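You operate a simulated robot arm through the tools that you are given. There is no shell and no other tool. Be economical: measure what you need, move in short steps, check, and stop when the job is done.

You run a simulated two-armed robot. Do the job below in one go: nothing can be reset, and whatever is moved stays where it is left.

JOB
Take the cap off the white soap can and lay it down on the blue bay of the side bench.

The check looks at the end state, three seconds after you hand in, the way a careful person would. Anything else that was tipped, shoved, dropped, spilled or broken makes it a failure. Lids that push on must go on centred and level and be pressed home; caps that screw on are set level and turned clockwise until they are tight.

ROBOT AND FRAMES
Two 7-joint arms with two-finger parallel grippers on one trunk, on a base that drives. Base frame: it is fixed to the floor where the robot stands at the start and does not move with it; the origin is under the middle of the robot, x ahead of it, y to its left, z up; the surface under the hand at the start is at about z = 0.85. Lengths are in m, angles in rad, forces in N, time in s.
The left shoulder is at the start at [0.05, 0.209, 1.196], the right one opposite. With the tool pointing down near the work surface each hand reaches from about 0.24 to 0.9 m from the robot's upright axis, wherever it stands, measured 20 degrees to its own side. Payload 4.4 kg a hand.
The tool frame of a hand sits at the grasp point between the pads (the TCP): z along the fingers, y along the line on which they close. The tips reach 0.023 m beyond it. Largest opening 0.094 m; finger width 0.038, thickness 0.01; the body of the gripper, 0.054 by 0.096 m, starts 0.039 m behind the TCP.
Orientation is that of the tool frame in the base frame, as a unit quaternion [w, x, y, z]. With the fingers straight down and closing along the base's y, the tool's x points along the base's -x, its y along +y and its z along -z.

CONTROLS
- The arms move only by the tool send_rows. It takes "left_deltas", "right_deltas" or both (then of equal length, played together; a hand with none holds still); each is a list that holds one entry, the list of rows, each a list of 7 numbers: the shift along the base's x, y, z in m, then the turn, a rotation vector about the base's x, y, z in rad, then the gripper command, from -1 (fully open) to 1 (shut), values between in proportion. In form: [[[x, y, z, wx, wy, wz, hand], ...]]. A call has 1 to 20 rows; each row is the pose to reach, as a shift and turn from the pose commanded when the call began. A row lasts 0.2 s, in which the tool goes at most 0.05 m and 0.15 rad; a call with a longer step from one row to the next is refused whole, and so is a gripper value outside its range. A pose out of reach is approached as far as the arm can. The call stops where the force on the tool passes 40 N (or 10 N more than at its start, if that is more) or the arm is blocked; 0.2 s more then pass. The fingers move at their own pace (about 0.108 m/s each) and stop on an object; they squeeze with about 28 N. The grip force told is the motor's: it shows also when the fingers shut on nothing. Time passes only in rows, and 0.2 s behind the last, so rows that repeat a pose let the fingers close. The reply holds the time, the measured pose of the TCP, the force on the tool along the base axes, the opening and the grip force, in the units named above and with some noise, with the torque about the TCP (base axes, N m) and any sound that the robot's microphone picked up, and new pictures: "show" is both (left out), scene, wrist or none (wrist: the cameras of the hands that moved).
- Cameras (640 x 400 px; columns grow to the right, rows downward): "scene" is now at [0.1527, -0.021, 1.3702]; the picture's right is [-0.25, -0.97, 0.00], its down [-0.54, 0.14, -0.83] and it looks along [0.80, -0.20, -0.56] (base axes); focal length 247 px, centre (320, 200). "left" rides on the left gripper at [0.086, -0.016, -0.074] in its tool frame; the picture's right is [0.18, 0.98, 0.00], its down [-0.58, 0.11, -0.81] and it looks along [-0.79, 0.15, 0.59] (tool axes); focal length 243 px, centre (320, 200). "right" rides on the right gripper at [0.086, 0.016, -0.075] in its tool frame; the picture's right is [-0.18, 0.98, 0.00], its down [-0.58, -0.11, -0.81] and it looks along [-0.79, -0.15, 0.59] (tool axes); focal length 243 px, centre (320, 200). There is no depth. A picture from a camera that has moved, and an enlarged one, comes with that camera's place and axes in the base frame and with its lens.
- raise_lower(by): slides the trunk up (or, below 0, down) by that many m; the arms and the scene camera ride with it, the base frame stays. It gives what a move gives, with no picture.
- roll_base(legs): drives the robot by 1 to 6 legs, each [ahead, left, turn to the left] in m, m and rad, along the robot's own axes; the way and the turn of a leg run together, so that a leg with both is an arc; at most 1.5 m and 3.142 rad a leg. The arms and the cameras ride along, it lands a little off, and it stops where it bumps. It gives what a move gives, and a new picture of the scene camera.
- turn_head(pan, tilt): turns the head with the scene camera to pan (to the left, within 1.396 rad either way) and tilt (down, from -0.506 to 1.204), counted from straight ahead of the robot. It gives what a move gives, and a new picture of the scene camera.
- enlarge(camera, box): a new picture of the part [left, top, right, bottom] of that camera's present view, enlarged. The clock stands still meanwhile.
- close_job(): hands the job in; it is judged then, once.

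Go step by step. Nothing tells you exact positions but the pictures and the camera data: compare them with the known pose of the tool, close in by small moves and look again before you grip or let go. The budget is 120 turns and 260 pictures, counting those below and the enlarged ones. Unless the task says otherwise, let go and move clear before handing in.

The tools are called by a JSON object that holds its "name" and its "arguments". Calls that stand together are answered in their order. send_rows: Moves the arms, as the interface text tells. Its arguments: {"type":"object","properties":{"left_deltas":{"type":"array","items":{"type":"array","items":{"type":"array","items":{"type":"number"}}}},"right_deltas":{"type":"array","items":{"type":"array","items":{"type":"array","items":{"type":"number"}}}},"show":{"type":"string","enum":["both","scene","wrist","none"]}},"required":[]} The other tools are called the same way: raise_lower (by) slides the trunk up or down; roll_base (legs) drives the base; turn_head (pan, tilt) turns the head that bears the scene camera; enlarge (camera, box) takes an enlarged picture of a part of a camera's view; close_job () hands the job in.

At the start:

```text
t: 0.0
left_eef_pos: [0.6576, 0.109, 1.1368]
left_ee_rot: [0.0, 0.0, 1.0, 0.001]
left_wrist_force: [-0.3, 0.0, 0.4]
left_wrist_torque: [-0.01, -0.02, 0.0]
left_gripper_width: 0.0942
left_finger_force: 0.0
right_eef_pos: [0.4536, -0.3208, 1.1194]
right_ee_rot: [0.0, -0.001, 1.0, 0.0]
right_wrist_force: [0.4, 0.3, 0.4]
right_wrist_torque: [-0.01, 0.02, -0.05]
right_gripper_width: 0.0938
right_finger_force: 0.1
trunk travel left (down, up): [-0.275, 0.288]
robot x, y, heading: [-0.0015, -0.0005, -0.005]
head pan, tilt: [-0.25, 0.597]
```

scene: 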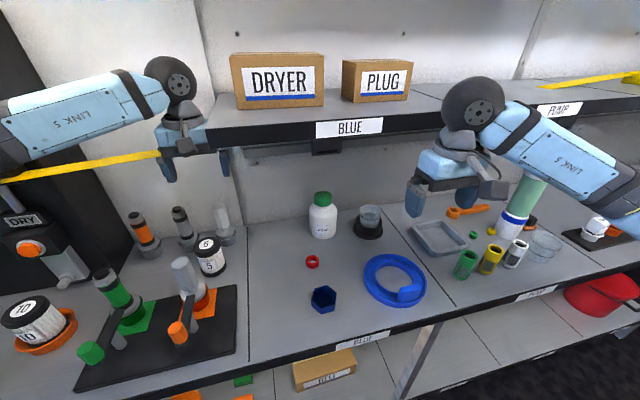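
right: 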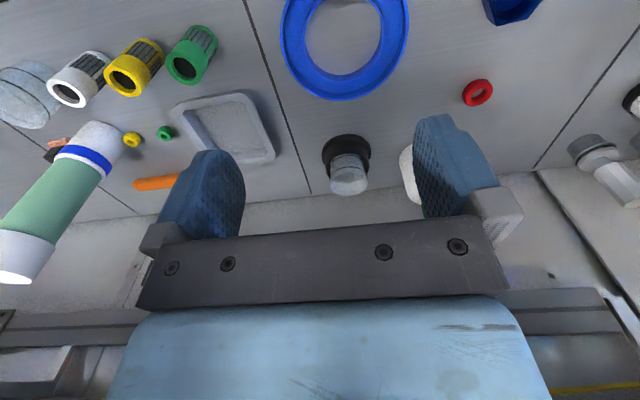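
left: 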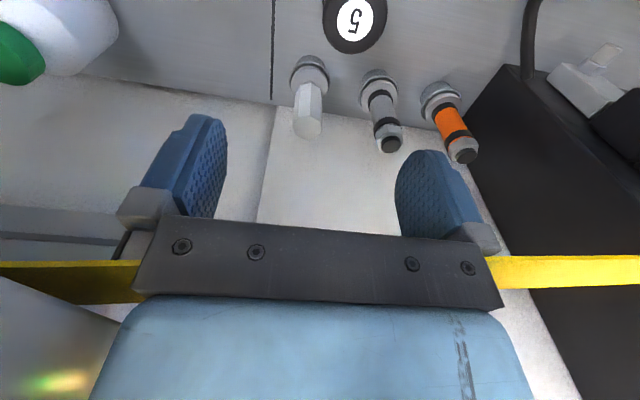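

I see a bench with a white bottle with a green cap and several other items. I will look around for the soap can and the side bench with its blue bay.

{"name": "turn_head", "arguments": {"pan": 1.2, "tilt": 0.6}}

{"name": "turn_head", "arguments": {"pan": -1.2, "tilt": 0.6}}

{"name": "turn_head", "arguments": {"pan": -0.1, "tilt": 0.6}}

{"name": "enlarge", "arguments": {"camera": "scene", "box": [200, 100, 500, 300]}}

```text
t: 1.6
left_eef_pos: [0.658, 0.1091, 1.137]
left_ee_rot: [0.0, 0.0, 1.0, 0.001]
left_wrist_force: [-0.9, -0.3, -0.6]
left_wrist_torque: [-0.04, 0.01, 0.02]
left_gripper_width: 0.0941
left_finger_force: 0.1
right_eef_pos: [0.4546, -0.3204, 1.1188]
right_ee_rot: [0.001, 0.0, 1.0, 0.0]
right_wrist_force: [0.3, -0.1, 1.3]
right_wrist_torque: [0.02, 0.0, -0.02]
right_gripper_width: 0.094
right_finger_force: 0.2
trunk travel left (down, up): [-0.275, 0.288]
robot x, y, heading: [0.0003, -0.0021, -0.005]
head pan, tilt: [1.201, 0.6]
camera scene: at [0.099, 0.0832, 1.3699], right [0.93, -0.36, 0.0], down [-0.2, -0.53, -0.83], along [0.3, 0.77, -0.56], focal length 247 px, centre (320, 200)
```

scene: 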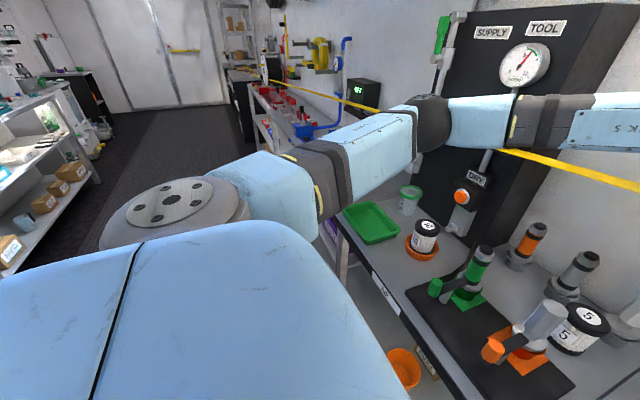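

```text
t: 3.8
left_eef_pos: [0.6569, 0.1082, 1.1363]
left_ee_rot: [0.001, 0.0, 1.0, 0.0]
left_wrist_force: [0.1, 0.3, -0.5]
left_wrist_torque: [0.0, -0.02, 0.03]
left_gripper_width: 0.094
left_finger_force: 0.1
right_eef_pos: [0.4534, -0.3211, 1.119]
right_ee_rot: [0.0, 0.0, 1.0, 0.0]
right_wrist_force: [0.5, 0.0, 0.1]
right_wrist_torque: [0.0, 0.01, 0.0]
right_gripper_width: 0.094
right_finger_force: 0.1
trunk travel left (down, up): [-0.275, 0.288]
robot x, y, heading: [-0.0008, -0.0027, 0.002]
head pan, tilt: [-1.201, 0.6]
camera scene: at [0.099, -0.0816, 1.3699], right [-0.93, -0.36, 0.0], down [-0.2, 0.53, -0.83], along [0.3, -0.77, -0.56], focal length 247 px, centre (320, 200)
```

scene: 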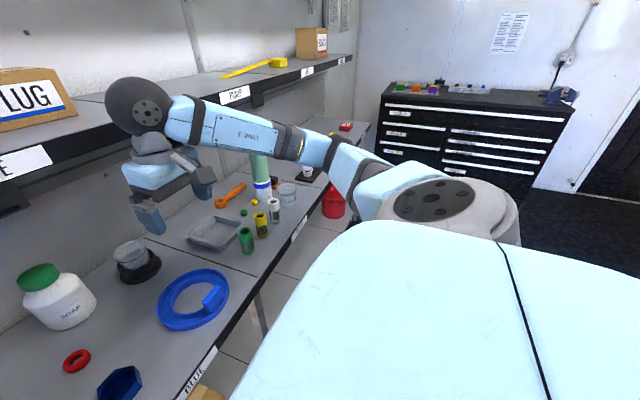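

```text
t: 5.1
left_eef_pos: [0.6581, 0.109, 1.1364]
left_ee_rot: [0.0, 0.0, 1.0, 0.001]
left_wrist_force: [-0.1, 0.0, -0.6]
left_wrist_torque: [0.02, 0.04, -0.03]
left_gripper_width: 0.0942
left_finger_force: 0.0
right_eef_pos: [0.4551, -0.3203, 1.1192]
right_ee_rot: [0.0, 0.0, 1.0, 0.0]
right_wrist_force: [0.8, -0.2, -0.5]
right_wrist_torque: [0.0, 0.0, -0.02]
right_gripper_width: 0.094
right_finger_force: 0.0
trunk travel left (down, up): [-0.275, 0.288]
robot x, y, heading: [0.0016, 0.0014, 0.0]
head pan, tilt: [-0.099, 0.6]
camera scene: at [0.1549, -0.0081, 1.3699], right [-0.1, -0.99, 0.0], down [-0.56, 0.06, -0.83], along [0.82, -0.08, -0.56], focal length 247 px, centre (320, 200)
```

scene: 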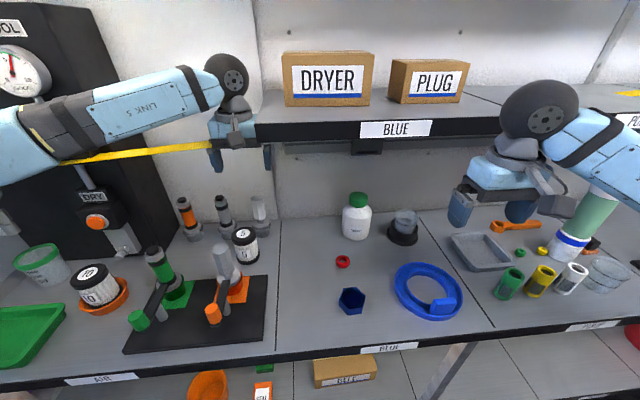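

```text
2.00 times, centred on (350, 200) of scene
camera zoom: at [0.1549, -0.0081, 1.3699], right [-0.1, -0.99, 0.0], down [-0.56, 0.06, -0.83], along [0.82, -0.08, -0.56], focal length 494 px, centre (260, 200)
```

zoom: 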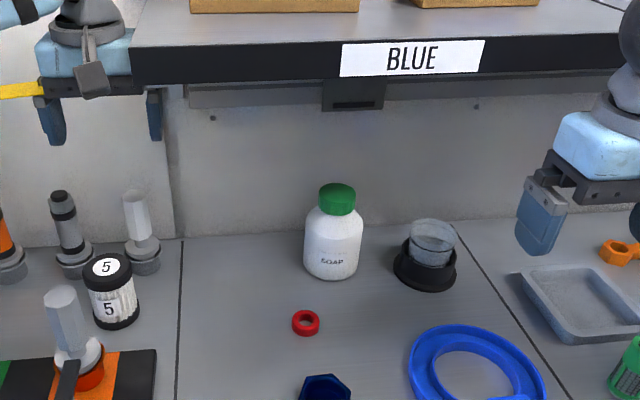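

The white can is marked SOAP and has a green cap, and the bay it stands in is labelled BLUE. I'll look wider to make sure which bench is the "side bench".

{"name": "turn_head", "arguments": {"pan": 1.39, "tilt": 0.2}}

{"name": "enlarge", "arguments": {"camera": "scene", "box": [0, 100, 320, 300]}}

{"name": "turn_head", "arguments": {"pan": -1.39, "tilt": 0.2}}

{"name": "turn_head", "arguments": {"pan": -0.1, "tilt": 1.0}}

```text
t: 6.7
left_eef_pos: [0.6569, 0.108, 1.1362]
left_ee_rot: [0.0, 0.0, 1.0, 0.0]
left_wrist_force: [0.6, -1.1, -0.3]
left_wrist_torque: [0.02, -0.01, -0.02]
left_gripper_width: 0.0941
left_finger_force: 0.1
right_eef_pos: [0.4547, -0.3211, 1.1192]
right_ee_rot: [0.0, 0.0, 1.0, 0.0]
right_wrist_force: [0.4, 0.5, 0.1]
right_wrist_torque: [-0.04, 0.02, 0.04]
right_gripper_width: 0.0939
right_finger_force: 0.1
trunk travel left (down, up): [-0.275, 0.288]
robot x, y, heading: [-0.0041, 0.0037, 0.001]
head pan, tilt: [1.389, 0.201]
camera scene: at [0.0839, 0.0924, 1.4066], right [0.98, -0.18, 0.0], down [-0.04, -0.2, -0.98], along [0.18, 0.96, -0.2], focal length 247 px, centre (320, 200)
```

scene: 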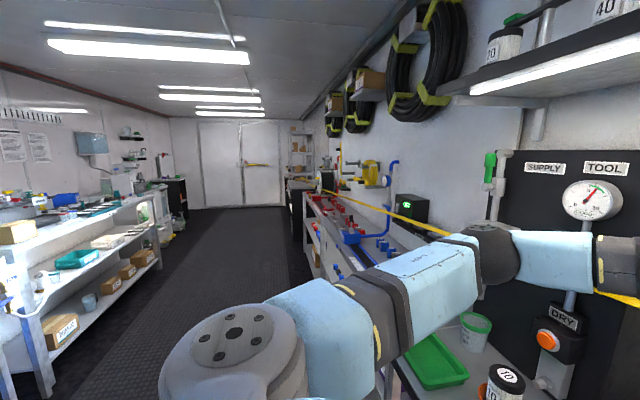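

```text
2.00 times, centred on (160, 200) of scene
camera zoom: at [0.0839, 0.0924, 1.4066], right [0.98, -0.18, 0.0], down [-0.04, -0.2, -0.98], along [0.18, 0.96, -0.2], focal length 494 px, centre (640, 200)
```

zoom: 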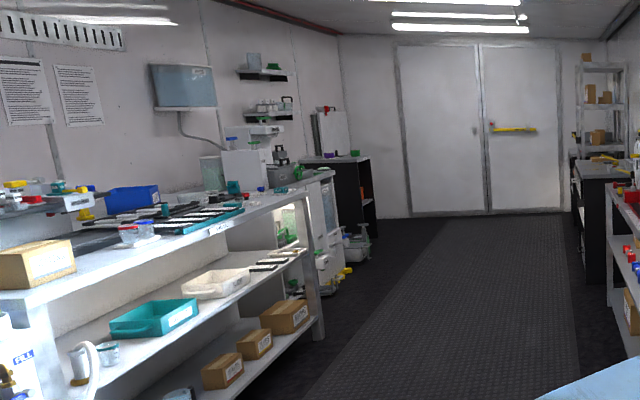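

```text
t: 9.1
left_eef_pos: [0.6569, 0.1087, 1.1374]
left_ee_rot: [0.0, 0.0, 1.0, 0.001]
left_wrist_force: [-0.4, -0.2, -0.5]
left_wrist_torque: [0.02, 0.0, -0.03]
left_gripper_width: 0.0942
left_finger_force: 0.0
right_eef_pos: [0.4543, -0.3198, 1.1188]
right_ee_rot: [0.0, 0.0, 1.0, 0.0]
right_wrist_force: [-0.2, -0.1, -0.2]
right_wrist_torque: [0.01, 0.01, 0.0]
right_gripper_width: 0.0938
right_finger_force: 0.1
trunk travel left (down, up): [-0.275, 0.288]
robot x, y, heading: [0.0032, 0.0018, -0.003]
head pan, tilt: [-1.389, 0.201]
camera scene: at [0.0839, -0.0908, 1.4066], right [-0.98, -0.18, 0.0], down [-0.04, 0.2, -0.98], along [0.18, -0.96, -0.2], focal length 247 px, centre (320, 200)
```

scene: 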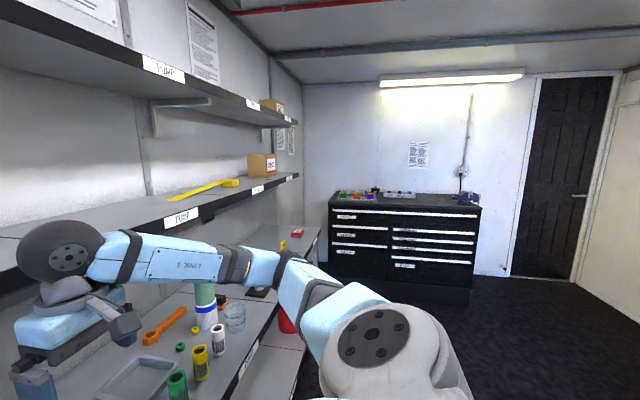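

```text
t: 10.6
left_eef_pos: [0.6573, 0.1081, 1.1376]
left_ee_rot: [0.0, 0.0, 1.0, 0.0]
left_wrist_force: [1.1, -0.2, 0.3]
left_wrist_torque: [-0.03, -0.01, -0.05]
left_gripper_width: 0.094
left_finger_force: 0.0
right_eef_pos: [0.4552, -0.32, 1.1189]
right_ee_rot: [0.0, 0.0, 1.0, -0.001]
right_wrist_force: [-0.5, 1.0, 0.0]
right_wrist_torque: [-0.02, -0.01, 0.03]
right_gripper_width: 0.0938
right_finger_force: 0.0
trunk travel left (down, up): [-0.275, 0.288]
robot x, y, heading: [0.0015, -0.0028, -0.002]
head pan, tilt: [-0.099, 1.0]
camera scene: at [0.1363, -0.0062, 1.3379], right [-0.1, -0.99, 0.0], down [-0.84, 0.08, -0.54], along [0.54, -0.05, -0.84], focal length 247 px, centre (320, 200)
```

scene: 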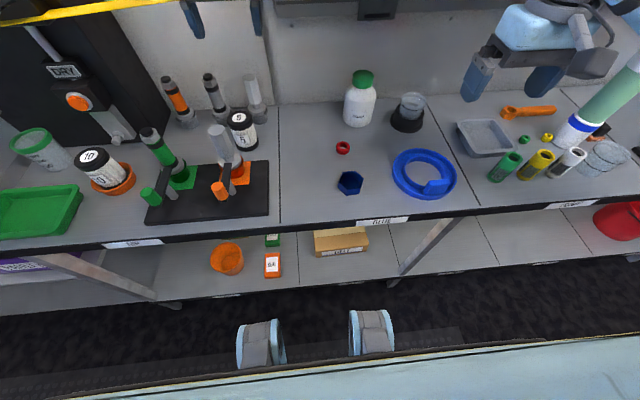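

The soap can is at about (0.72, -0.18), cap top near z 0.98, with a shelf above it. I need the shelf's clearance and a closer look at the can.

{"name": "enlarge", "arguments": {"camera": "left", "box": [0, 200, 320, 400]}}

{"name": "turn_head", "arguments": {"pan": -0.15, "tilt": 0.2}}

{"name": "enlarge", "arguments": {"camera": "scene", "box": [280, 220, 440, 320]}}

```text
2.00 times, centred on (160, 300) of left
camera zoom: at [0.5695, 0.0922, 1.2106], right [-0.18, 0.98, 0.0], down [0.58, 0.11, 0.81], along [0.79, 0.15, -0.59], focal length 485 px, centre (640, 0)
```

zoom: 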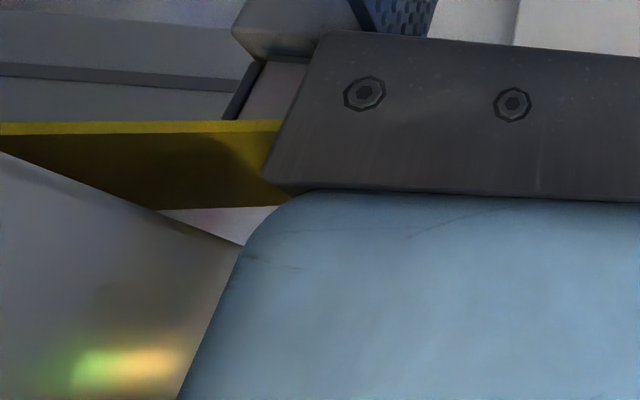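

```text
t: 11.7
left_eef_pos: [0.6574, 0.1071, 1.1364]
left_ee_rot: [0.0, 0.001, 1.0, 0.0]
left_wrist_force: [0.6, -0.1, -0.5]
left_wrist_torque: [0.01, -0.03, -0.03]
left_gripper_width: 0.094
left_finger_force: 0.1
right_eef_pos: [0.4551, -0.3207, 1.1188]
right_ee_rot: [0.0, -0.001, 1.0, 0.0]
right_wrist_force: [0.5, 0.2, -0.2]
right_wrist_torque: [-0.02, -0.01, 0.0]
right_gripper_width: 0.0936
right_finger_force: 0.1
trunk travel left (down, up): [-0.275, 0.288]
robot x, y, heading: [0.0015, -0.0029, -0.001]
head pan, tilt: [-0.15, 0.201]
camera scene: at [0.1591, -0.0131, 1.4066], right [-0.15, -0.99, 0.0], down [-0.2, 0.03, -0.98], along [0.97, -0.15, -0.2], focal length 247 px, centre (320, 200)
```

scene: 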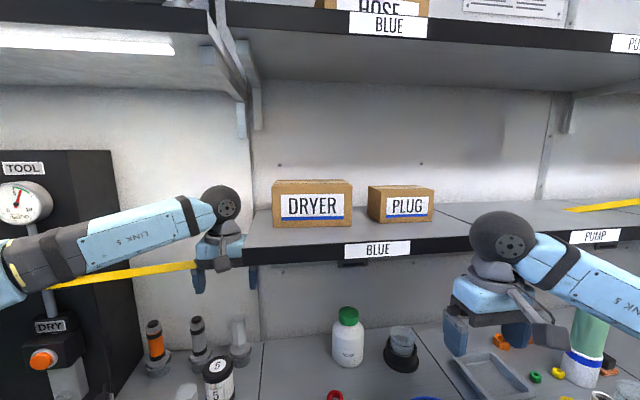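

```text
4.00 times, centred on (360, 270) of scene
camera zoom: at [0.1591, -0.0131, 1.4066], right [-0.15, -0.99, 0.0], down [-0.2, 0.03, -0.98], along [0.97, -0.15, -0.2], focal length 988 px, centre (160, -80)
```

zoom: 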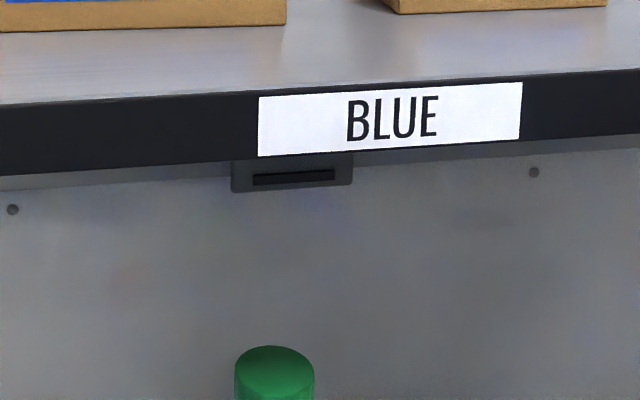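

The shelf front edge seems to be at x≈0.6 with its underside at z≈1.20. I'll pull both hands back and raise them, then lower the trunk so the forearms can get under the shelf.

{"name": "send_rows", "arguments": {"left_deltas": [[[-0.04, 0.01, 0.0, 0, 0, 0, -1], [-0.08, 0.02, 0.0, 0, 0, 0, -1], [-0.12, 0.03, 0.0, 0, 0, 0, -1], [-0.16, 0.04, 0.01, 0, 0, 0, -1], [-0.19, 0.04, 0.05, 0, 0, 0, -1], [-0.2, 0.04, 0.09, 0, 0, 0, -1], [-0.2, 0.04, 0.12, 0, 0, 0, -1]]], "right_deltas": [[[0, 0, 0.02, 0, 0, 0, -1], [0, 0.0, 0.04, 0, 0, 0, -1], [0, 0.0, 0.06, 0, 0, 0, -1], [0, 0.0, 0.08, 0, 0, 0, -1], [0, 0, 0.1, 0, 0, 0, -1], [0, 0, 0.12, 0, 0, 0, -1], [0, 0, 0.13, 0, 0, 0, -1]]], "show": "none"}}

{"name": "raise_lower", "arguments": {"by": -0.2}}

{"name": "turn_head", "arguments": {"pan": -0.25, "tilt": 0.45}}

{"name": "enlarge", "arguments": {"camera": "scene", "box": [260, 130, 420, 230]}}

```text
t: 13.3
left_eef_pos: [0.4591, 0.1474, 1.262]
left_ee_rot: [0.0, 0.001, 1.0, 0.0]
left_wrist_force: [0.0, 0.1, 0.5]
left_wrist_torque: [0.0, 0.03, -0.02]
left_gripper_width: 0.0939
left_finger_force: 0.1
right_eef_pos: [0.4532, -0.322, 1.2483]
right_ee_rot: [0.0, -0.001, 1.0, 0.0]
right_wrist_force: [0.1, -0.3, -0.1]
right_wrist_torque: [0.0, -0.01, 0.02]
right_gripper_width: 0.0938
right_finger_force: 0.1
trunk travel left (down, up): [-0.275, 0.288]
robot x, y, heading: [0.0006, 0.0006, 0.003]
head pan, tilt: [-0.15, 0.201]
```

```text
t: 15.5
left_eef_pos: [0.4597, 0.1474, 1.062]
left_ee_rot: [0.001, 0.0, 1.0, 0.0]
left_wrist_force: [1.0, 0.5, 0.5]
left_wrist_torque: [-0.01, -0.03, 0.01]
left_gripper_width: 0.0939
left_finger_force: 0.1
right_eef_pos: [0.4553, -0.3203, 1.0487]
right_ee_rot: [-0.001, 0.0, 1.0, 0.0]
right_wrist_force: [-0.3, -0.3, -0.3]
right_wrist_torque: [0.01, -0.03, 0.03]
right_gripper_width: 0.0939
right_finger_force: 0.0
trunk travel left (down, up): [-0.075, 0.488]
robot x, y, heading: [-0.0017, -0.0014, 0.002]
head pan, tilt: [-0.15, 0.201]
```

```text
t: 16.3
left_eef_pos: [0.4593, 0.148, 1.0619]
left_ee_rot: [-0.001, -0.001, 1.0, 0.0]
left_wrist_force: [-0.1, -0.5, 0.1]
left_wrist_torque: [-0.01, 0.01, -0.04]
left_gripper_width: 0.0941
left_finger_force: 0.1
right_eef_pos: [0.4555, -0.3216, 1.0501]
right_ee_rot: [0.0, 0.0, 1.0, 0.0]
right_wrist_force: [0.8, 0.0, 0.4]
right_wrist_torque: [-0.02, -0.02, 0.0]
right_gripper_width: 0.094
right_finger_force: 0.0
trunk travel left (down, up): [-0.075, 0.488]
robot x, y, heading: [0.0035, 0.0013, -0.001]
head pan, tilt: [-0.25, 0.45]
camera scene: at [0.1561, -0.0219, 1.1835], right [-0.25, -0.97, 0.0], down [-0.42, 0.11, -0.9], along [0.87, -0.22, -0.43], focal length 247 px, centre (320, 200)
```

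scene: 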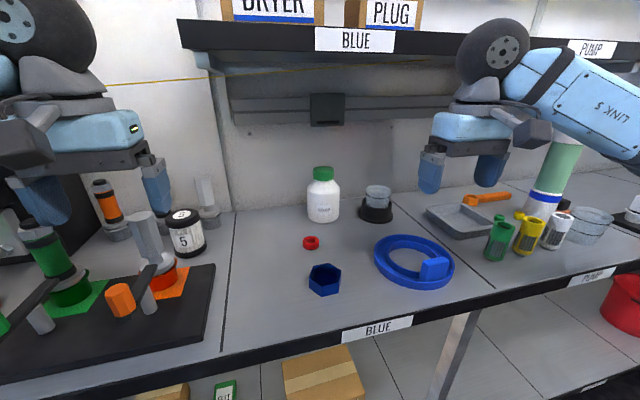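

```text
4.00 times, centred on (340, 180) of scene
camera zoom: at [0.1561, -0.0219, 1.1835], right [-0.25, -0.97, 0.0], down [-0.42, 0.11, -0.9], along [0.87, -0.22, -0.43], focal length 988 px, centre (240, 280)
```

zoom: 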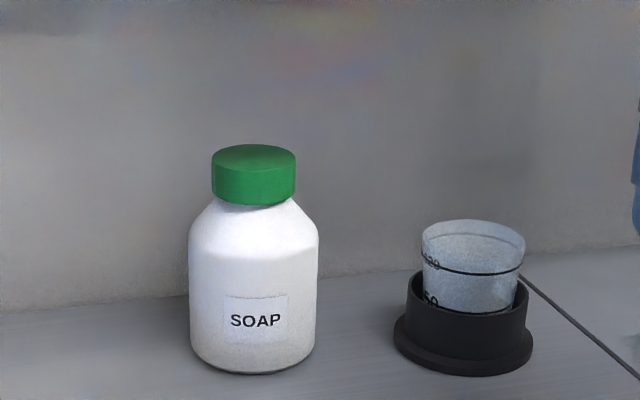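

The can body is about 0.085 m wide, the cap about 0.054 m with its top near z 0.985. I'll look at the hand's hardware, since I plan to hold the body with the left hand and turn the cap with the right.

{"name": "enlarge", "arguments": {"camera": "scene", "box": [400, 0, 640, 200]}}

{"name": "enlarge", "arguments": {"camera": "scene", "box": [0, 0, 200, 240]}}

```text
2.00 times, centred on (520, 100) of scene
camera zoom: at [0.1561, -0.0219, 1.1835], right [-0.25, -0.97, 0.0], down [-0.42, 0.11, -0.9], along [0.87, -0.22, -0.43], focal length 494 px, centre (-80, 400)
```

zoom: 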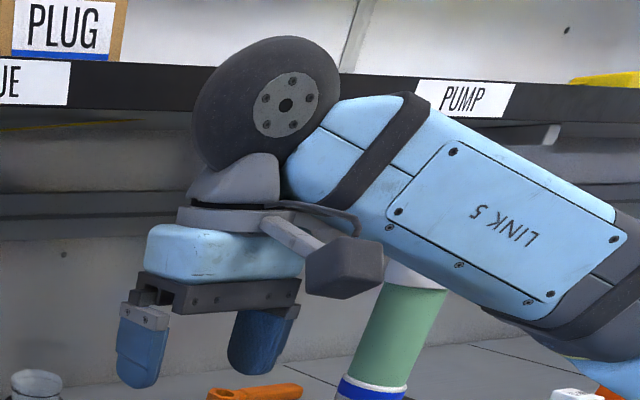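

```text
1.67 times, centred on (100, 120) of scene
camera zoom: at [0.1561, -0.0219, 1.1835], right [-0.25, -0.97, 0.0], down [-0.42, 0.11, -0.9], along [0.87, -0.22, -0.43], focal length 412 px, centre (687, 333)
```

zoom: 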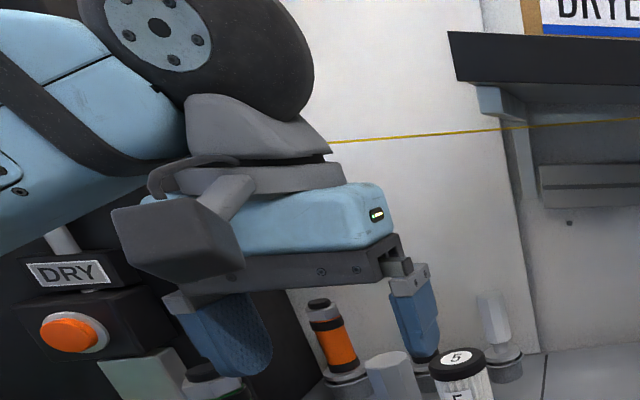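

The camera box is on the robot side of each hand; a left hand pitched about 55–60° forward can hold the body with the camera clear of the bench. I'll shift the base right so both arms can reach the can comfortably.

{"name": "roll_base", "arguments": {"legs": [[0, -0.17, 0]]}}

```text
t: 18.4
left_eef_pos: [0.4605, -0.0284, 1.0618]
left_ee_rot: [0.0, 0.001, 1.0, 0.0]
left_wrist_force: [-0.3, 0.7, -0.5]
left_wrist_torque: [-0.01, -0.01, 0.0]
left_gripper_width: 0.0941
left_finger_force: 0.1
right_eef_pos: [0.4521, -0.4968, 1.0486]
right_ee_rot: [0.0, 0.001, 1.0, 0.0]
right_wrist_force: [0.6, 0.3, -0.2]
right_wrist_torque: [0.0, -0.02, -0.03]
right_gripper_width: 0.0941
right_finger_force: 0.0
trunk travel left (down, up): [-0.075, 0.488]
robot x, y, heading: [0.0009, -0.1753, -0.009]
head pan, tilt: [-0.25, 0.45]
camera scene: at [0.1556, -0.1963, 1.1834], right [-0.25, -0.97, 0.0], down [-0.42, 0.11, -0.9], along [0.87, -0.23, -0.44], focal length 247 px, centre (320, 200)
```

scene: 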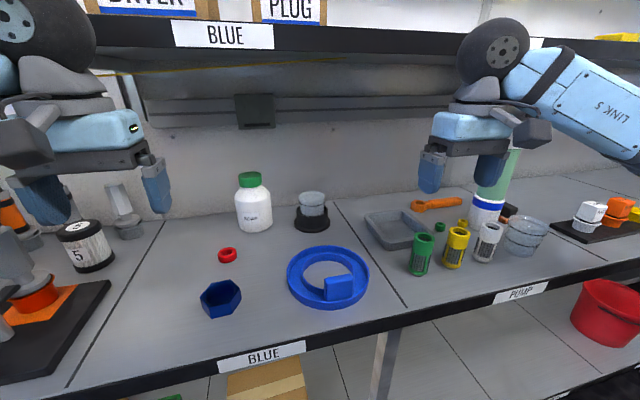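

Base is shifted. Now I turn the left hand forward-down in free air in front of the can, and face the head at the can.

{"name": "send_rows", "arguments": {"left_deltas": [[[0.0, -0.02, 0, 0, -0.13, 0, -1], [0.0, -0.05, 0, 0, -0.26, 0, -1], [0.01, -0.08, 0, 0, -0.39, 0, -1], [0.02, -0.11, -0.0, 0, -0.52, 0, -1], [0.03, -0.13, -0.01, 0, -0.65, 0, -1], [0.05, -0.147, -0.02, 0, -0.78, 0, -1], [0.07, -0.147, -0.03, 0, -0.9, 0, -1], [0.09, -0.147, -0.03, 0, -0.96, 0, -1]]], "show": "wrist"}}

{"name": "turn_head", "arguments": {"pan": 0.0, "tilt": 0.5}}

```text
t: 20.2
left_eef_pos: [0.5492, -0.1743, 1.0326]
left_ee_rot: [0.463, 0.002, 0.886, 0.001]
left_wrist_force: [0.1, 0.7, 0.6]
left_wrist_torque: [-0.01, -0.01, -0.02]
left_gripper_width: 0.0938
left_finger_force: 0.1
right_eef_pos: [0.4526, -0.4966, 1.0487]
right_ee_rot: [-0.001, 0.002, 1.0, 0.0]
right_wrist_force: [-0.5, -0.3, -0.1]
right_wrist_torque: [0.02, 0.01, -0.03]
right_gripper_width: 0.0941
right_finger_force: 0.0
trunk travel left (down, up): [-0.075, 0.488]
robot x, y, heading: [-0.0006, -0.1733, -0.003]
head pan, tilt: [-0.25, 0.45]
camera left: at [0.4376, -0.191, 1.0039], right [-0.1, 0.98, -0.15], down [-0.33, 0.11, 0.94], along [0.94, 0.15, 0.31], focal length 243 px, centre (320, 200)
```

left: 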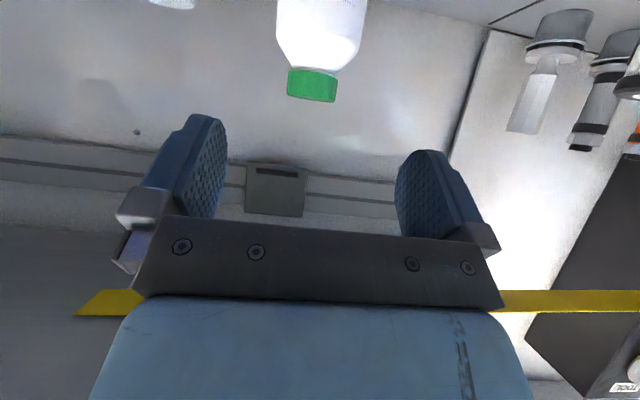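

```text
t: 21.0
left_eef_pos: [0.5501, -0.1753, 1.0326]
left_ee_rot: [0.461, 0.002, 0.887, 0.0]
left_wrist_force: [-0.1, -0.2, -0.7]
left_wrist_torque: [0.01, 0.0, 0.01]
left_gripper_width: 0.094
left_finger_force: 0.0
right_eef_pos: [0.4539, -0.4974, 1.0474]
right_ee_rot: [0.0, 0.002, 1.0, 0.0]
right_wrist_force: [-0.9, -1.1, 0.8]
right_wrist_torque: [-0.03, -0.02, 0.05]
right_gripper_width: 0.0939
right_finger_force: 0.0
trunk travel left (down, up): [-0.075, 0.488]
robot x, y, heading: [0.0004, -0.1726, -0.009]
head pan, tilt: [0.0, 0.499]
camera scene: at [0.1577, -0.1735, 1.179], right [0.0, -1.0, 0.0], down [-0.48, 0.0, -0.88], along [0.88, 0.0, -0.48], focal length 247 px, centre (320, 200)
```

scene: 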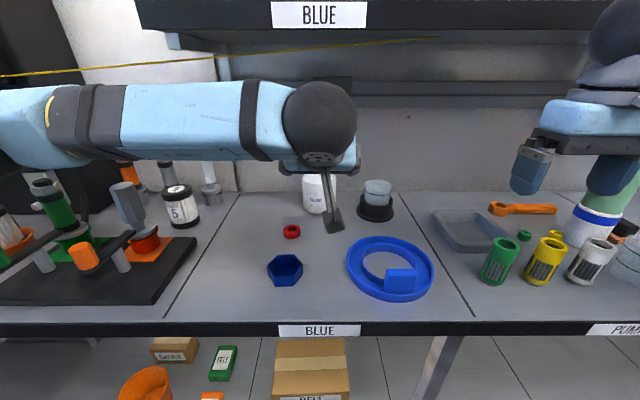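

The left forearm would sweep near the taps when lowered, so I'll swap: the right hand holds the body and the left turns the cap. First left back to vertical and out of the way.

{"name": "send_rows", "arguments": {"left_deltas": [[[-0.02, 0.03, 0.02, 0, 0.13, 0, -1], [-0.04, 0.06, 0.04, 0, 0.26, 0, -1], [-0.06, 0.09, 0.06, 0, 0.39, 0, -1], [-0.08, 0.12, 0.08, 0, 0.52, 0, -1], [-0.09, 0.15, 0.1, 0, 0.65, 0, -1], [-0.09, 0.18, 0.11, 0, 0.78, 0, -1], [-0.09, 0.2, 0.12, 0, 0.9, 0, -1], [-0.09, 0.2, 0.12, 0, 0.96, 0, -1]]], "show": "none"}}

{"name": "send_rows", "arguments": {"right_deltas": [[[0.0, 0.035, 0, 0, -0.13, 0, -1], [0.0, 0.07, 0, 0, -0.26, 0, -1], [0.01, 0.11, 0, 0, -0.39, 0, -1], [0.02, 0.15, 0, 0, -0.52, 0, -1], [0.03, 0.19, 0, 0, -0.65, 0, -1], [0.05, 0.23, -0.01, 0, -0.78, 0, -1], [0.07, 0.27, -0.02, 0, -0.9, 0, -1], [0.09, 0.31, -0.02, 0, -0.96, 0, -1], [0.1, 0.324, -0.02, 0, -0.96, 0, -1]]]}}

```text
t: 22.8
left_eef_pos: [0.4601, 0.0261, 1.1534]
left_ee_rot: [-0.001, 0.002, 1.0, 0.0]
left_wrist_force: [-0.2, -0.1, 0.6]
left_wrist_torque: [0.02, 0.0, 0.01]
left_gripper_width: 0.0942
left_finger_force: 0.1
right_eef_pos: [0.4523, -0.4972, 1.0492]
right_ee_rot: [0.0, 0.002, 1.0, 0.0]
right_wrist_force: [-0.6, 0.2, -0.4]
right_wrist_torque: [-0.03, 0.02, -0.01]
right_gripper_width: 0.0942
right_finger_force: 0.1
trunk travel left (down, up): [-0.075, 0.488]
robot x, y, heading: [0.0054, -0.1739, -0.005]
head pan, tilt: [0.0, 0.499]
```

```text
t: 24.8
left_eef_pos: [0.4587, 0.0262, 1.1534]
left_ee_rot: [0.0, 0.002, 1.0, -0.001]
left_wrist_force: [-0.8, 0.0, -0.1]
left_wrist_torque: [0.0, -0.01, -0.01]
left_gripper_width: 0.0941
left_finger_force: 0.1
right_eef_pos: [0.5529, -0.1694, 1.0312]
right_ee_rot: [0.463, 0.002, 0.886, 0.0]
right_wrist_force: [0.9, 0.1, -0.4]
right_wrist_torque: [0.0, 0.02, -0.01]
right_gripper_width: 0.0939
right_finger_force: 0.1
trunk travel left (down, up): [-0.075, 0.488]
robot x, y, heading: [0.0007, -0.1738, -0.002]
head pan, tilt: [0.0, 0.499]
camera scene: at [0.1577, -0.1734, 1.1789], right [0.0, -1.0, 0.0], down [-0.48, 0.0, -0.88], along [0.88, 0.0, -0.48], focal length 247 px, centre (320, 200)
camera right: at [0.4435, -0.1538, 1.0036], right [0.11, 0.98, 0.15], down [-0.33, -0.11, 0.94], along [0.94, -0.15, 0.31], focal length 243 px, centre (320, 200)
```

scene: 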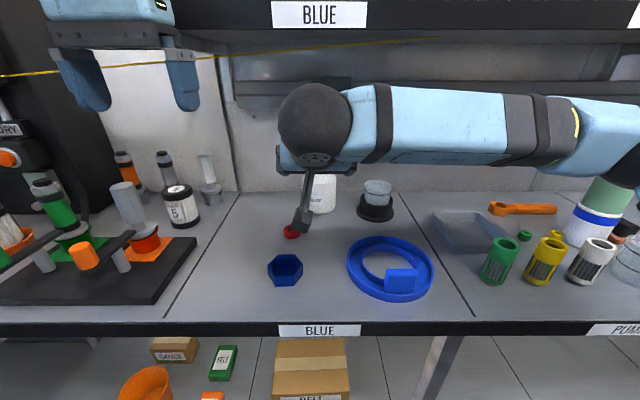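
right: 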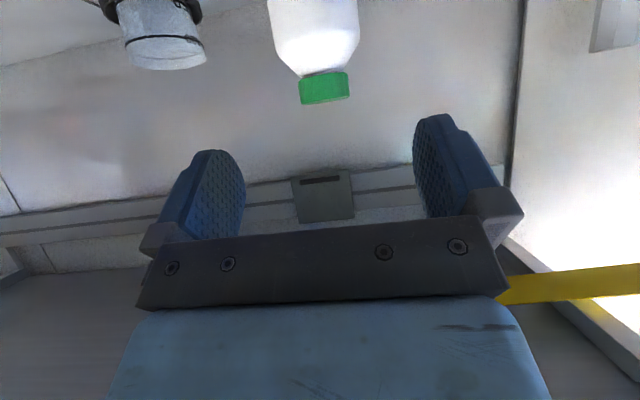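

Both views agree: can axis at about (0.718, -0.1745). I'll yaw the right hand slightly, lower it in front of the can and check.

{"name": "send_rows", "arguments": {"right_deltas": [[[0.03, -0.005, 0.0, 0, 0, 0.04, -1], [0.06, -0.01, -0.01, 0, 0, 0.08, -1], [0.077, -0.016, -0.03, 0, 0, 0.12, -1], [0.077, -0.016, -0.055, 0, 0, 0.12, -1], [0.077, -0.016, -0.08, 0, 0, 0.12, -1]]]}}

{"name": "enlarge", "arguments": {"camera": "scene", "box": [240, 140, 440, 265]}}

```text
t: 26.0
left_eef_pos: [0.4604, 0.0262, 1.1535]
left_ee_rot: [-0.001, 0.001, 1.0, 0.0]
left_wrist_force: [-1.0, -1.1, -0.1]
left_wrist_torque: [0.0, 0.0, 0.01]
left_gripper_width: 0.094
left_finger_force: 0.0
right_eef_pos: [0.6301, -0.1884, 0.9498]
right_ee_rot: [0.46, -0.052, 0.886, 0.029]
right_wrist_force: [-0.3, -0.6, -0.1]
right_wrist_torque: [-0.02, 0.03, 0.0]
right_gripper_width: 0.0941
right_finger_force: 0.1
trunk travel left (down, up): [-0.075, 0.488]
robot x, y, heading: [0.0029, -0.1752, -0.001]
head pan, tilt: [0.0, 0.499]
camera scene: at [0.1579, -0.1736, 1.1789], right [0.0, -1.0, 0.0], down [-0.48, 0.0, -0.88], along [0.88, 0.0, -0.48], focal length 247 px, centre (320, 200)
camera right: at [0.519, -0.1862, 0.9214], right [-0.01, 0.99, 0.15], down [-0.31, -0.15, 0.94], along [0.95, -0.04, 0.31], focal length 243 px, centre (320, 200)
```

scene: 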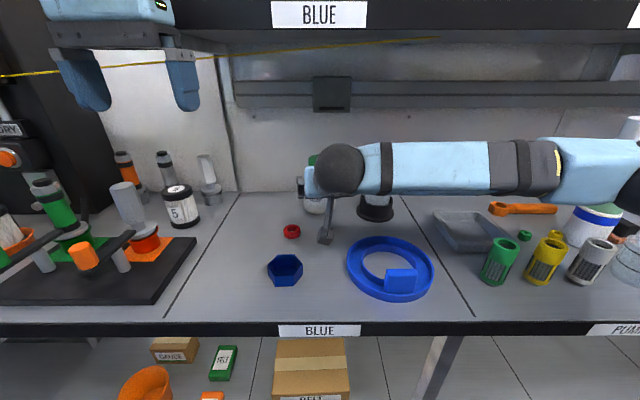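
right: 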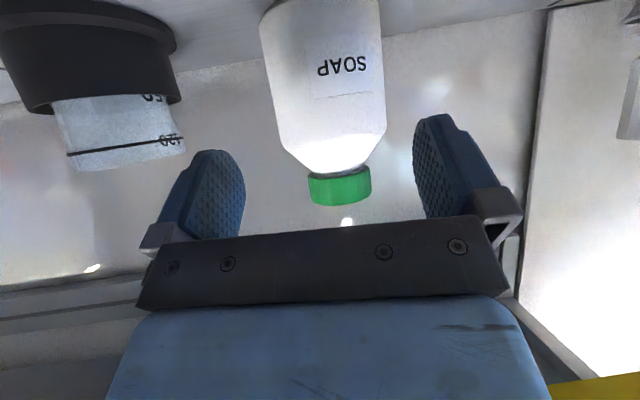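

```text
3.20 times, centred on (340, 202) of scene
camera zoom: at [0.1579, -0.1736, 1.1789], right [0.0, -1.0, 0.0], down [-0.48, 0.0, -0.88], along [0.88, 0.0, -0.48], focal length 791 px, centre (256, 192)
```

zoom: 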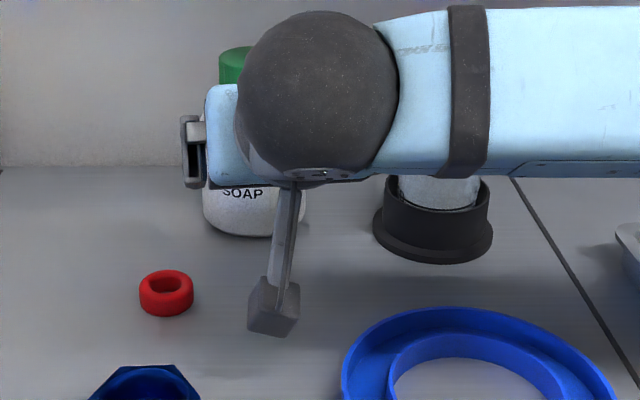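

Cap and body are where expected. I lower to gripping height and slide the open fingers around the body.

{"name": "send_rows", "arguments": {"right_deltas": [[[0.0, 0.004, -0.014, 0, 0, 0, -1], [0.0, 0.004, -0.027, 0, 0, 0, -1], [0.012, 0.005, -0.027, 0, 0, 0, -1], [0.025, 0.006, -0.027, 0, 0, 0, -1], [0.035, 0.007, -0.027, 0, 0, 0, -1]]]}}

{"name": "enlarge", "arguments": {"camera": "scene", "box": [240, 140, 440, 265]}}

```text
t: 27.2
left_eef_pos: [0.4595, 0.0265, 1.1547]
left_ee_rot: [-0.001, 0.001, 1.0, 0.0]
left_wrist_force: [-0.1, 0.0, -0.3]
left_wrist_torque: [-0.04, 0.01, 0.01]
left_gripper_width: 0.094
left_finger_force: 0.0
right_eef_pos: [0.6629, -0.1816, 0.9213]
right_ee_rot: [0.461, -0.051, 0.886, 0.028]
right_wrist_force: [0.1, -0.8, -0.3]
right_wrist_torque: [0.0, -0.01, 0.0]
right_gripper_width: 0.094
right_finger_force: 0.0
trunk travel left (down, up): [-0.075, 0.488]
robot x, y, heading: [-0.0014, -0.1712, -0.007]
head pan, tilt: [0.0, 0.499]
camera scene: at [0.1577, -0.1733, 1.1789], right [0.0, -1.0, 0.0], down [-0.48, 0.0, -0.88], along [0.88, 0.0, -0.48], focal length 247 px, centre (320, 200)
camera right: at [0.5528, -0.1789, 0.8946], right [-0.01, 0.99, 0.15], down [-0.31, -0.15, 0.94], along [0.95, -0.04, 0.31], focal length 243 px, centre (320, 200)
```

scene: 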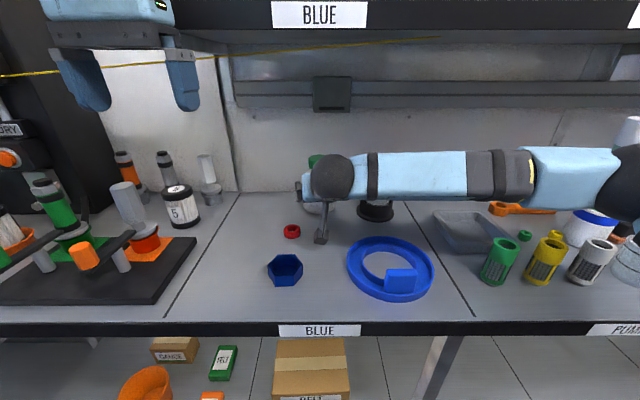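
right: 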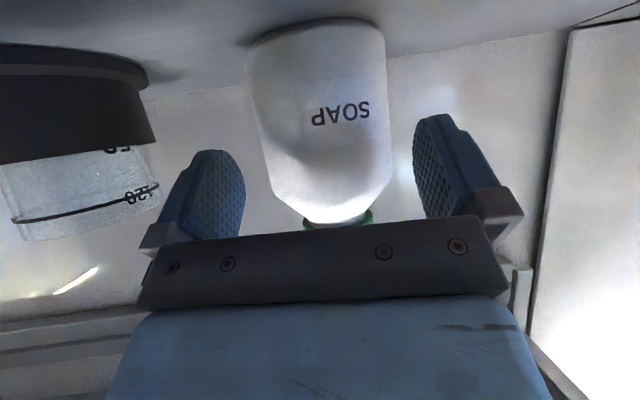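

```text
3.20 times, centred on (340, 202) of scene
camera zoom: at [0.1577, -0.1733, 1.1789], right [0.0, -1.0, 0.0], down [-0.48, 0.0, -0.88], along [0.88, 0.0, -0.48], focal length 791 px, centre (256, 192)
```

zoom: 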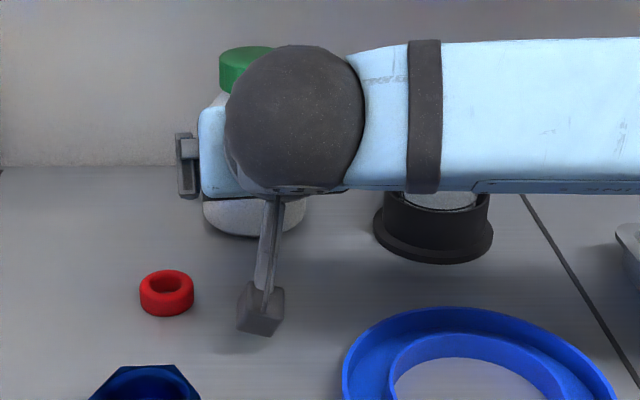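

Fingers are centred about the body. I slide on the last 4 cm slowly.

{"name": "send_rows", "arguments": {"right_deltas": [[[0.01, 0.0012, 0, 0, 0, 0, -1], [0.02, 0.0024, 0, 0, 0, 0, -1], [0.03, 0.0036, 0, 0, 0, 0, -1], [0.036, 0.0045, 0, 0, 0, 0, -1], [0.0395, 0.005, 0, 0, 0, 0, -1], [0.0395, 0.005, 0, 0, 0, 0, -1]]]}}

{"name": "enlarge", "arguments": {"camera": "scene", "box": [240, 140, 440, 265]}}

```text
t: 28.6
left_eef_pos: [0.4581, 0.0254, 1.1541]
left_ee_rot: [0.0, 0.002, 1.0, 0.001]
left_wrist_force: [-0.1, 0.5, 0.4]
left_wrist_torque: [0.01, 0.0, 0.02]
left_gripper_width: 0.0941
left_finger_force: 0.1
right_eef_pos: [0.7037, -0.1763, 0.9227]
right_ee_rot: [0.461, -0.052, 0.886, 0.029]
right_wrist_force: [-0.6, 0.1, -0.2]
right_wrist_torque: [0.02, 0.01, 0.03]
right_gripper_width: 0.0938
right_finger_force: 0.1
trunk travel left (down, up): [-0.075, 0.488]
robot x, y, heading: [0.0013, -0.1755, -0.002]
head pan, tilt: [0.0, 0.499]
camera scene: at [0.1576, -0.1734, 1.179], right [0.0, -1.0, 0.0], down [-0.48, 0.0, -0.88], along [0.88, 0.0, -0.48], focal length 247 px, centre (320, 200)
camera right: at [0.5935, -0.1744, 0.8949], right [-0.01, 0.99, 0.15], down [-0.31, -0.15, 0.94], along [0.95, -0.04, 0.31], focal length 243 px, centre (320, 200)
```

scene: 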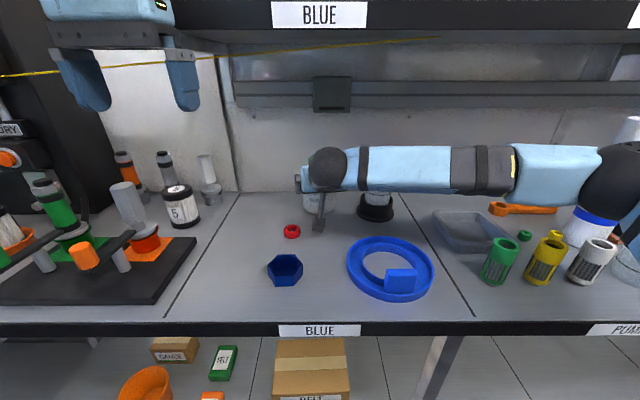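
right: 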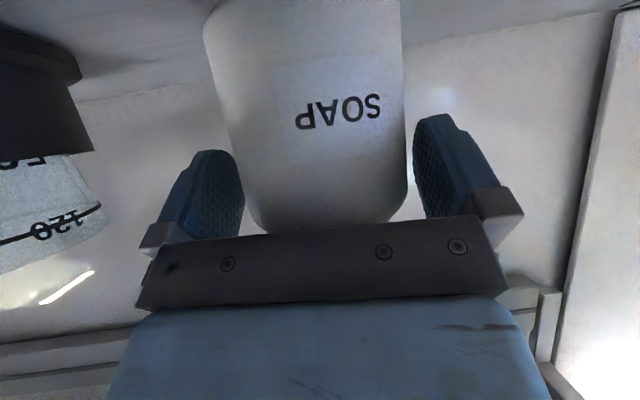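

```text
3.20 times, centred on (340, 202) of scene
camera zoom: at [0.1576, -0.1734, 1.179], right [0.0, -1.0, 0.0], down [-0.48, 0.0, -0.88], along [0.88, 0.0, -0.48], focal length 791 px, centre (256, 192)
```

zoom: 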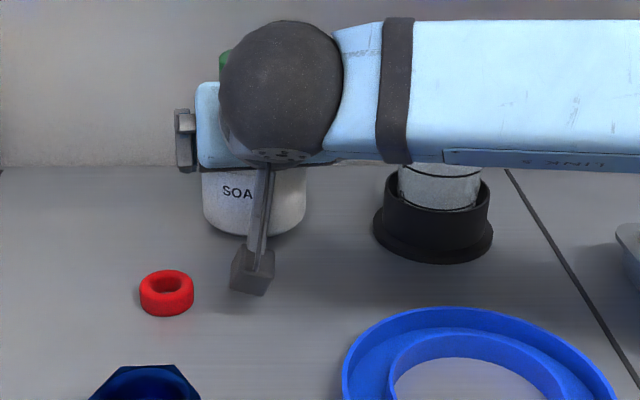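

No contact so far. I close the right hand on the body.

{"name": "send_rows", "arguments": {"right_deltas": [[[0, 0, 0, 0, 0, 0, -0.8], [0, 0, 0, 0, 0, 0, -0.6], [0, 0, 0, 0, 0, 0, 0], [0, 0, 0, 0, 0, 0, 1], [0, 0, 0, 0, 0, 0, 1]]]}}

{"name": "enlarge", "arguments": {"camera": "scene", "box": [240, 140, 440, 265]}}

```text
t: 29.8
left_eef_pos: [0.4588, 0.0277, 1.1538]
left_ee_rot: [-0.001, 0.002, 1.0, -0.001]
left_wrist_force: [-0.1, -0.1, 0.0]
left_wrist_torque: [0.01, 0.0, 0.03]
left_gripper_width: 0.0938
left_finger_force: 0.1
right_eef_pos: [0.7049, -0.178, 0.9221]
right_ee_rot: [0.461, -0.052, 0.885, 0.029]
right_wrist_force: [0.7, 0.6, 0.4]
right_wrist_torque: [-0.14, -0.1, 0.05]
right_gripper_width: 0.0836
right_finger_force: 28.1
trunk travel left (down, up): [-0.075, 0.488]
robot x, y, heading: [0.0007, -0.1716, -0.008]
head pan, tilt: [0.0, 0.499]
camera scene: at [0.1576, -0.1733, 1.179], right [0.0, -1.0, 0.0], down [-0.48, 0.0, -0.88], along [0.88, 0.0, -0.48], focal length 247 px, centre (320, 200)
camera right: at [0.5934, -0.1742, 0.895], right [-0.01, 0.99, 0.15], down [-0.31, -0.15, 0.94], along [0.95, -0.04, 0.31], focal length 243 px, centre (320, 200)
```

scene: 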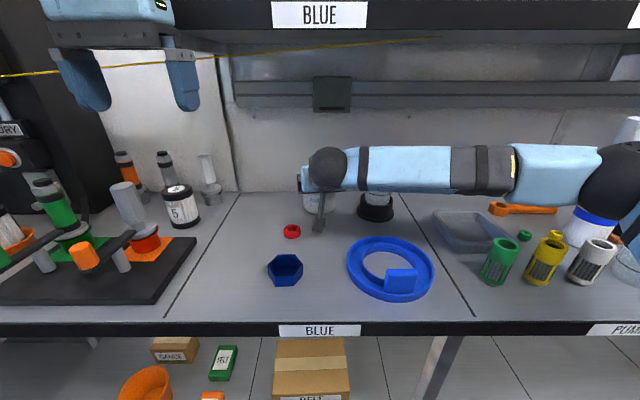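
right: 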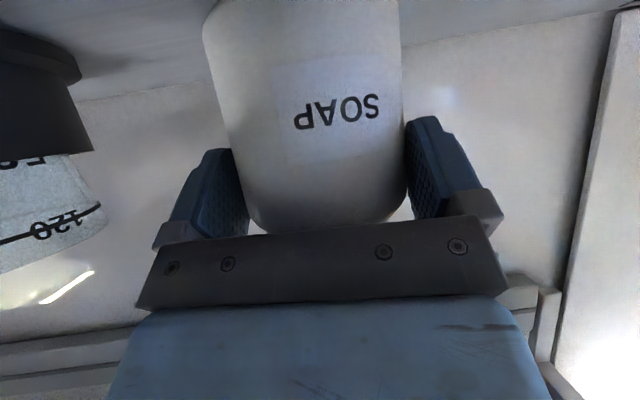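

```text
3.20 times, centred on (340, 202) of scene
camera zoom: at [0.1576, -0.1733, 1.179], right [0.0, -1.0, 0.0], down [-0.48, 0.0, -0.88], along [0.88, 0.0, -0.48], focal length 791 px, centre (256, 192)
```

zoom: 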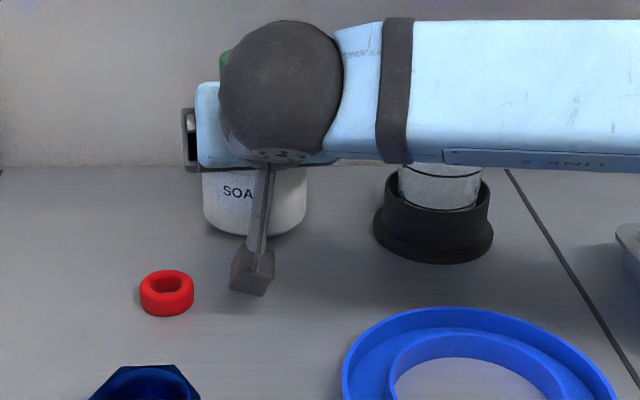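

The can is held (0.0836 wide). For the left hand the shelf (underside ≈1.22) is tight, so I'll go in from the left with the hand leaning 25° and straighten over the cap.

{"name": "send_rows", "arguments": {"left_deltas": [[[0, 0, -0.03, -0.11, 0, 0, -1], [0, 0, -0.06, -0.22, 0, 0, -1], [0, 0, -0.1, -0.33, 0, 0, -1], [0, 0, -0.14, -0.436, 0, 0, -1], [0.04, -0.01, -0.142, -0.436, 0, 0, -1], [0.08, -0.02, -0.142, -0.436, 0, 0, -1], [0.12, -0.03, -0.142, -0.436, 0, 0, -1], [0.16, -0.035, -0.142, -0.436, 0, 0, -1]]]}}

```text
t: 31.6
left_eef_pos: [0.6165, 0.0011, 1.0169]
left_ee_rot: [0.008, -0.003, 0.976, -0.218]
left_wrist_force: [-1.1, 0.0, 1.2]
left_wrist_torque: [-0.03, 0.02, 0.02]
left_gripper_width: 0.0942
left_finger_force: 0.0
right_eef_pos: [0.7003, -0.1703, 0.9258]
right_ee_rot: [0.462, -0.055, 0.885, 0.027]
right_wrist_force: [0.1, -0.6, -4.7]
right_wrist_torque: [-0.04, 0.08, 0.01]
right_gripper_width: 0.084
right_finger_force: 28.1
trunk travel left (down, up): [-0.075, 0.488]
robot x, y, heading: [-0.003, -0.1747, 0.003]
head pan, tilt: [0.0, 0.499]
camera scene: at [0.1518, -0.1675, 1.1809], right [0.0, -1.0, 0.0], down [-0.47, 0.0, -0.88], along [0.88, 0.0, -0.47], focal length 247 px, centre (320, 200)
camera left: at [0.5274, 0.0181, 1.0895], right [-0.19, 0.89, -0.42], down [0.57, 0.45, 0.69], along [0.8, -0.11, -0.59], focal length 243 px, centre (320, 200)
```

scene: 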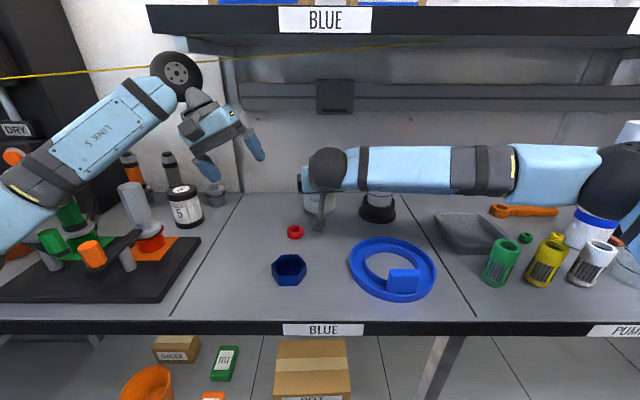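
left: 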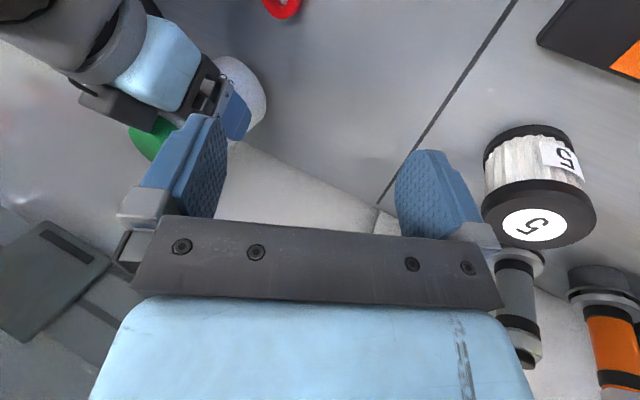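

The robot body shifted by some millimetres, which suggests an elbow contact. I look left to see the left elbow.

{"name": "turn_head", "arguments": {"pan": 0.75, "tilt": 0.75}}

```text
t: 32.7
left_eef_pos: [0.6166, -0.0002, 1.0174]
left_ee_rot: [0.009, -0.003, 0.976, -0.218]
left_wrist_force: [-0.7, 0.0, -0.3]
left_wrist_torque: [0.0, -0.02, 0.01]
left_gripper_width: 0.0942
left_finger_force: 0.1
right_eef_pos: [0.6999, -0.1722, 0.9276]
right_ee_rot: [0.464, -0.054, 0.884, 0.027]
right_wrist_force: [0.6, -0.2, -4.3]
right_wrist_torque: [-0.01, 0.05, 0.01]
right_gripper_width: 0.0835
right_finger_force: 28.0
trunk travel left (down, up): [-0.075, 0.488]
robot x, y, heading: [-0.0007, -0.1729, -0.003]
head pan, tilt: [0.75, 0.75]
camera scene: at [0.1217, -0.1123, 1.1579], right [0.68, -0.73, 0.01], down [-0.49, -0.47, -0.73], along [0.54, 0.49, -0.68], focal length 247 px, centre (320, 200)
```

scene: 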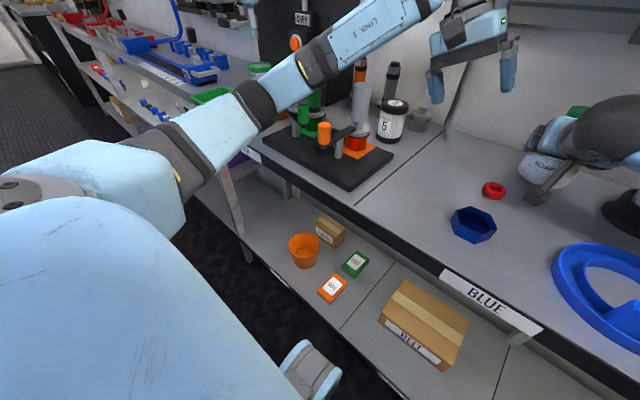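

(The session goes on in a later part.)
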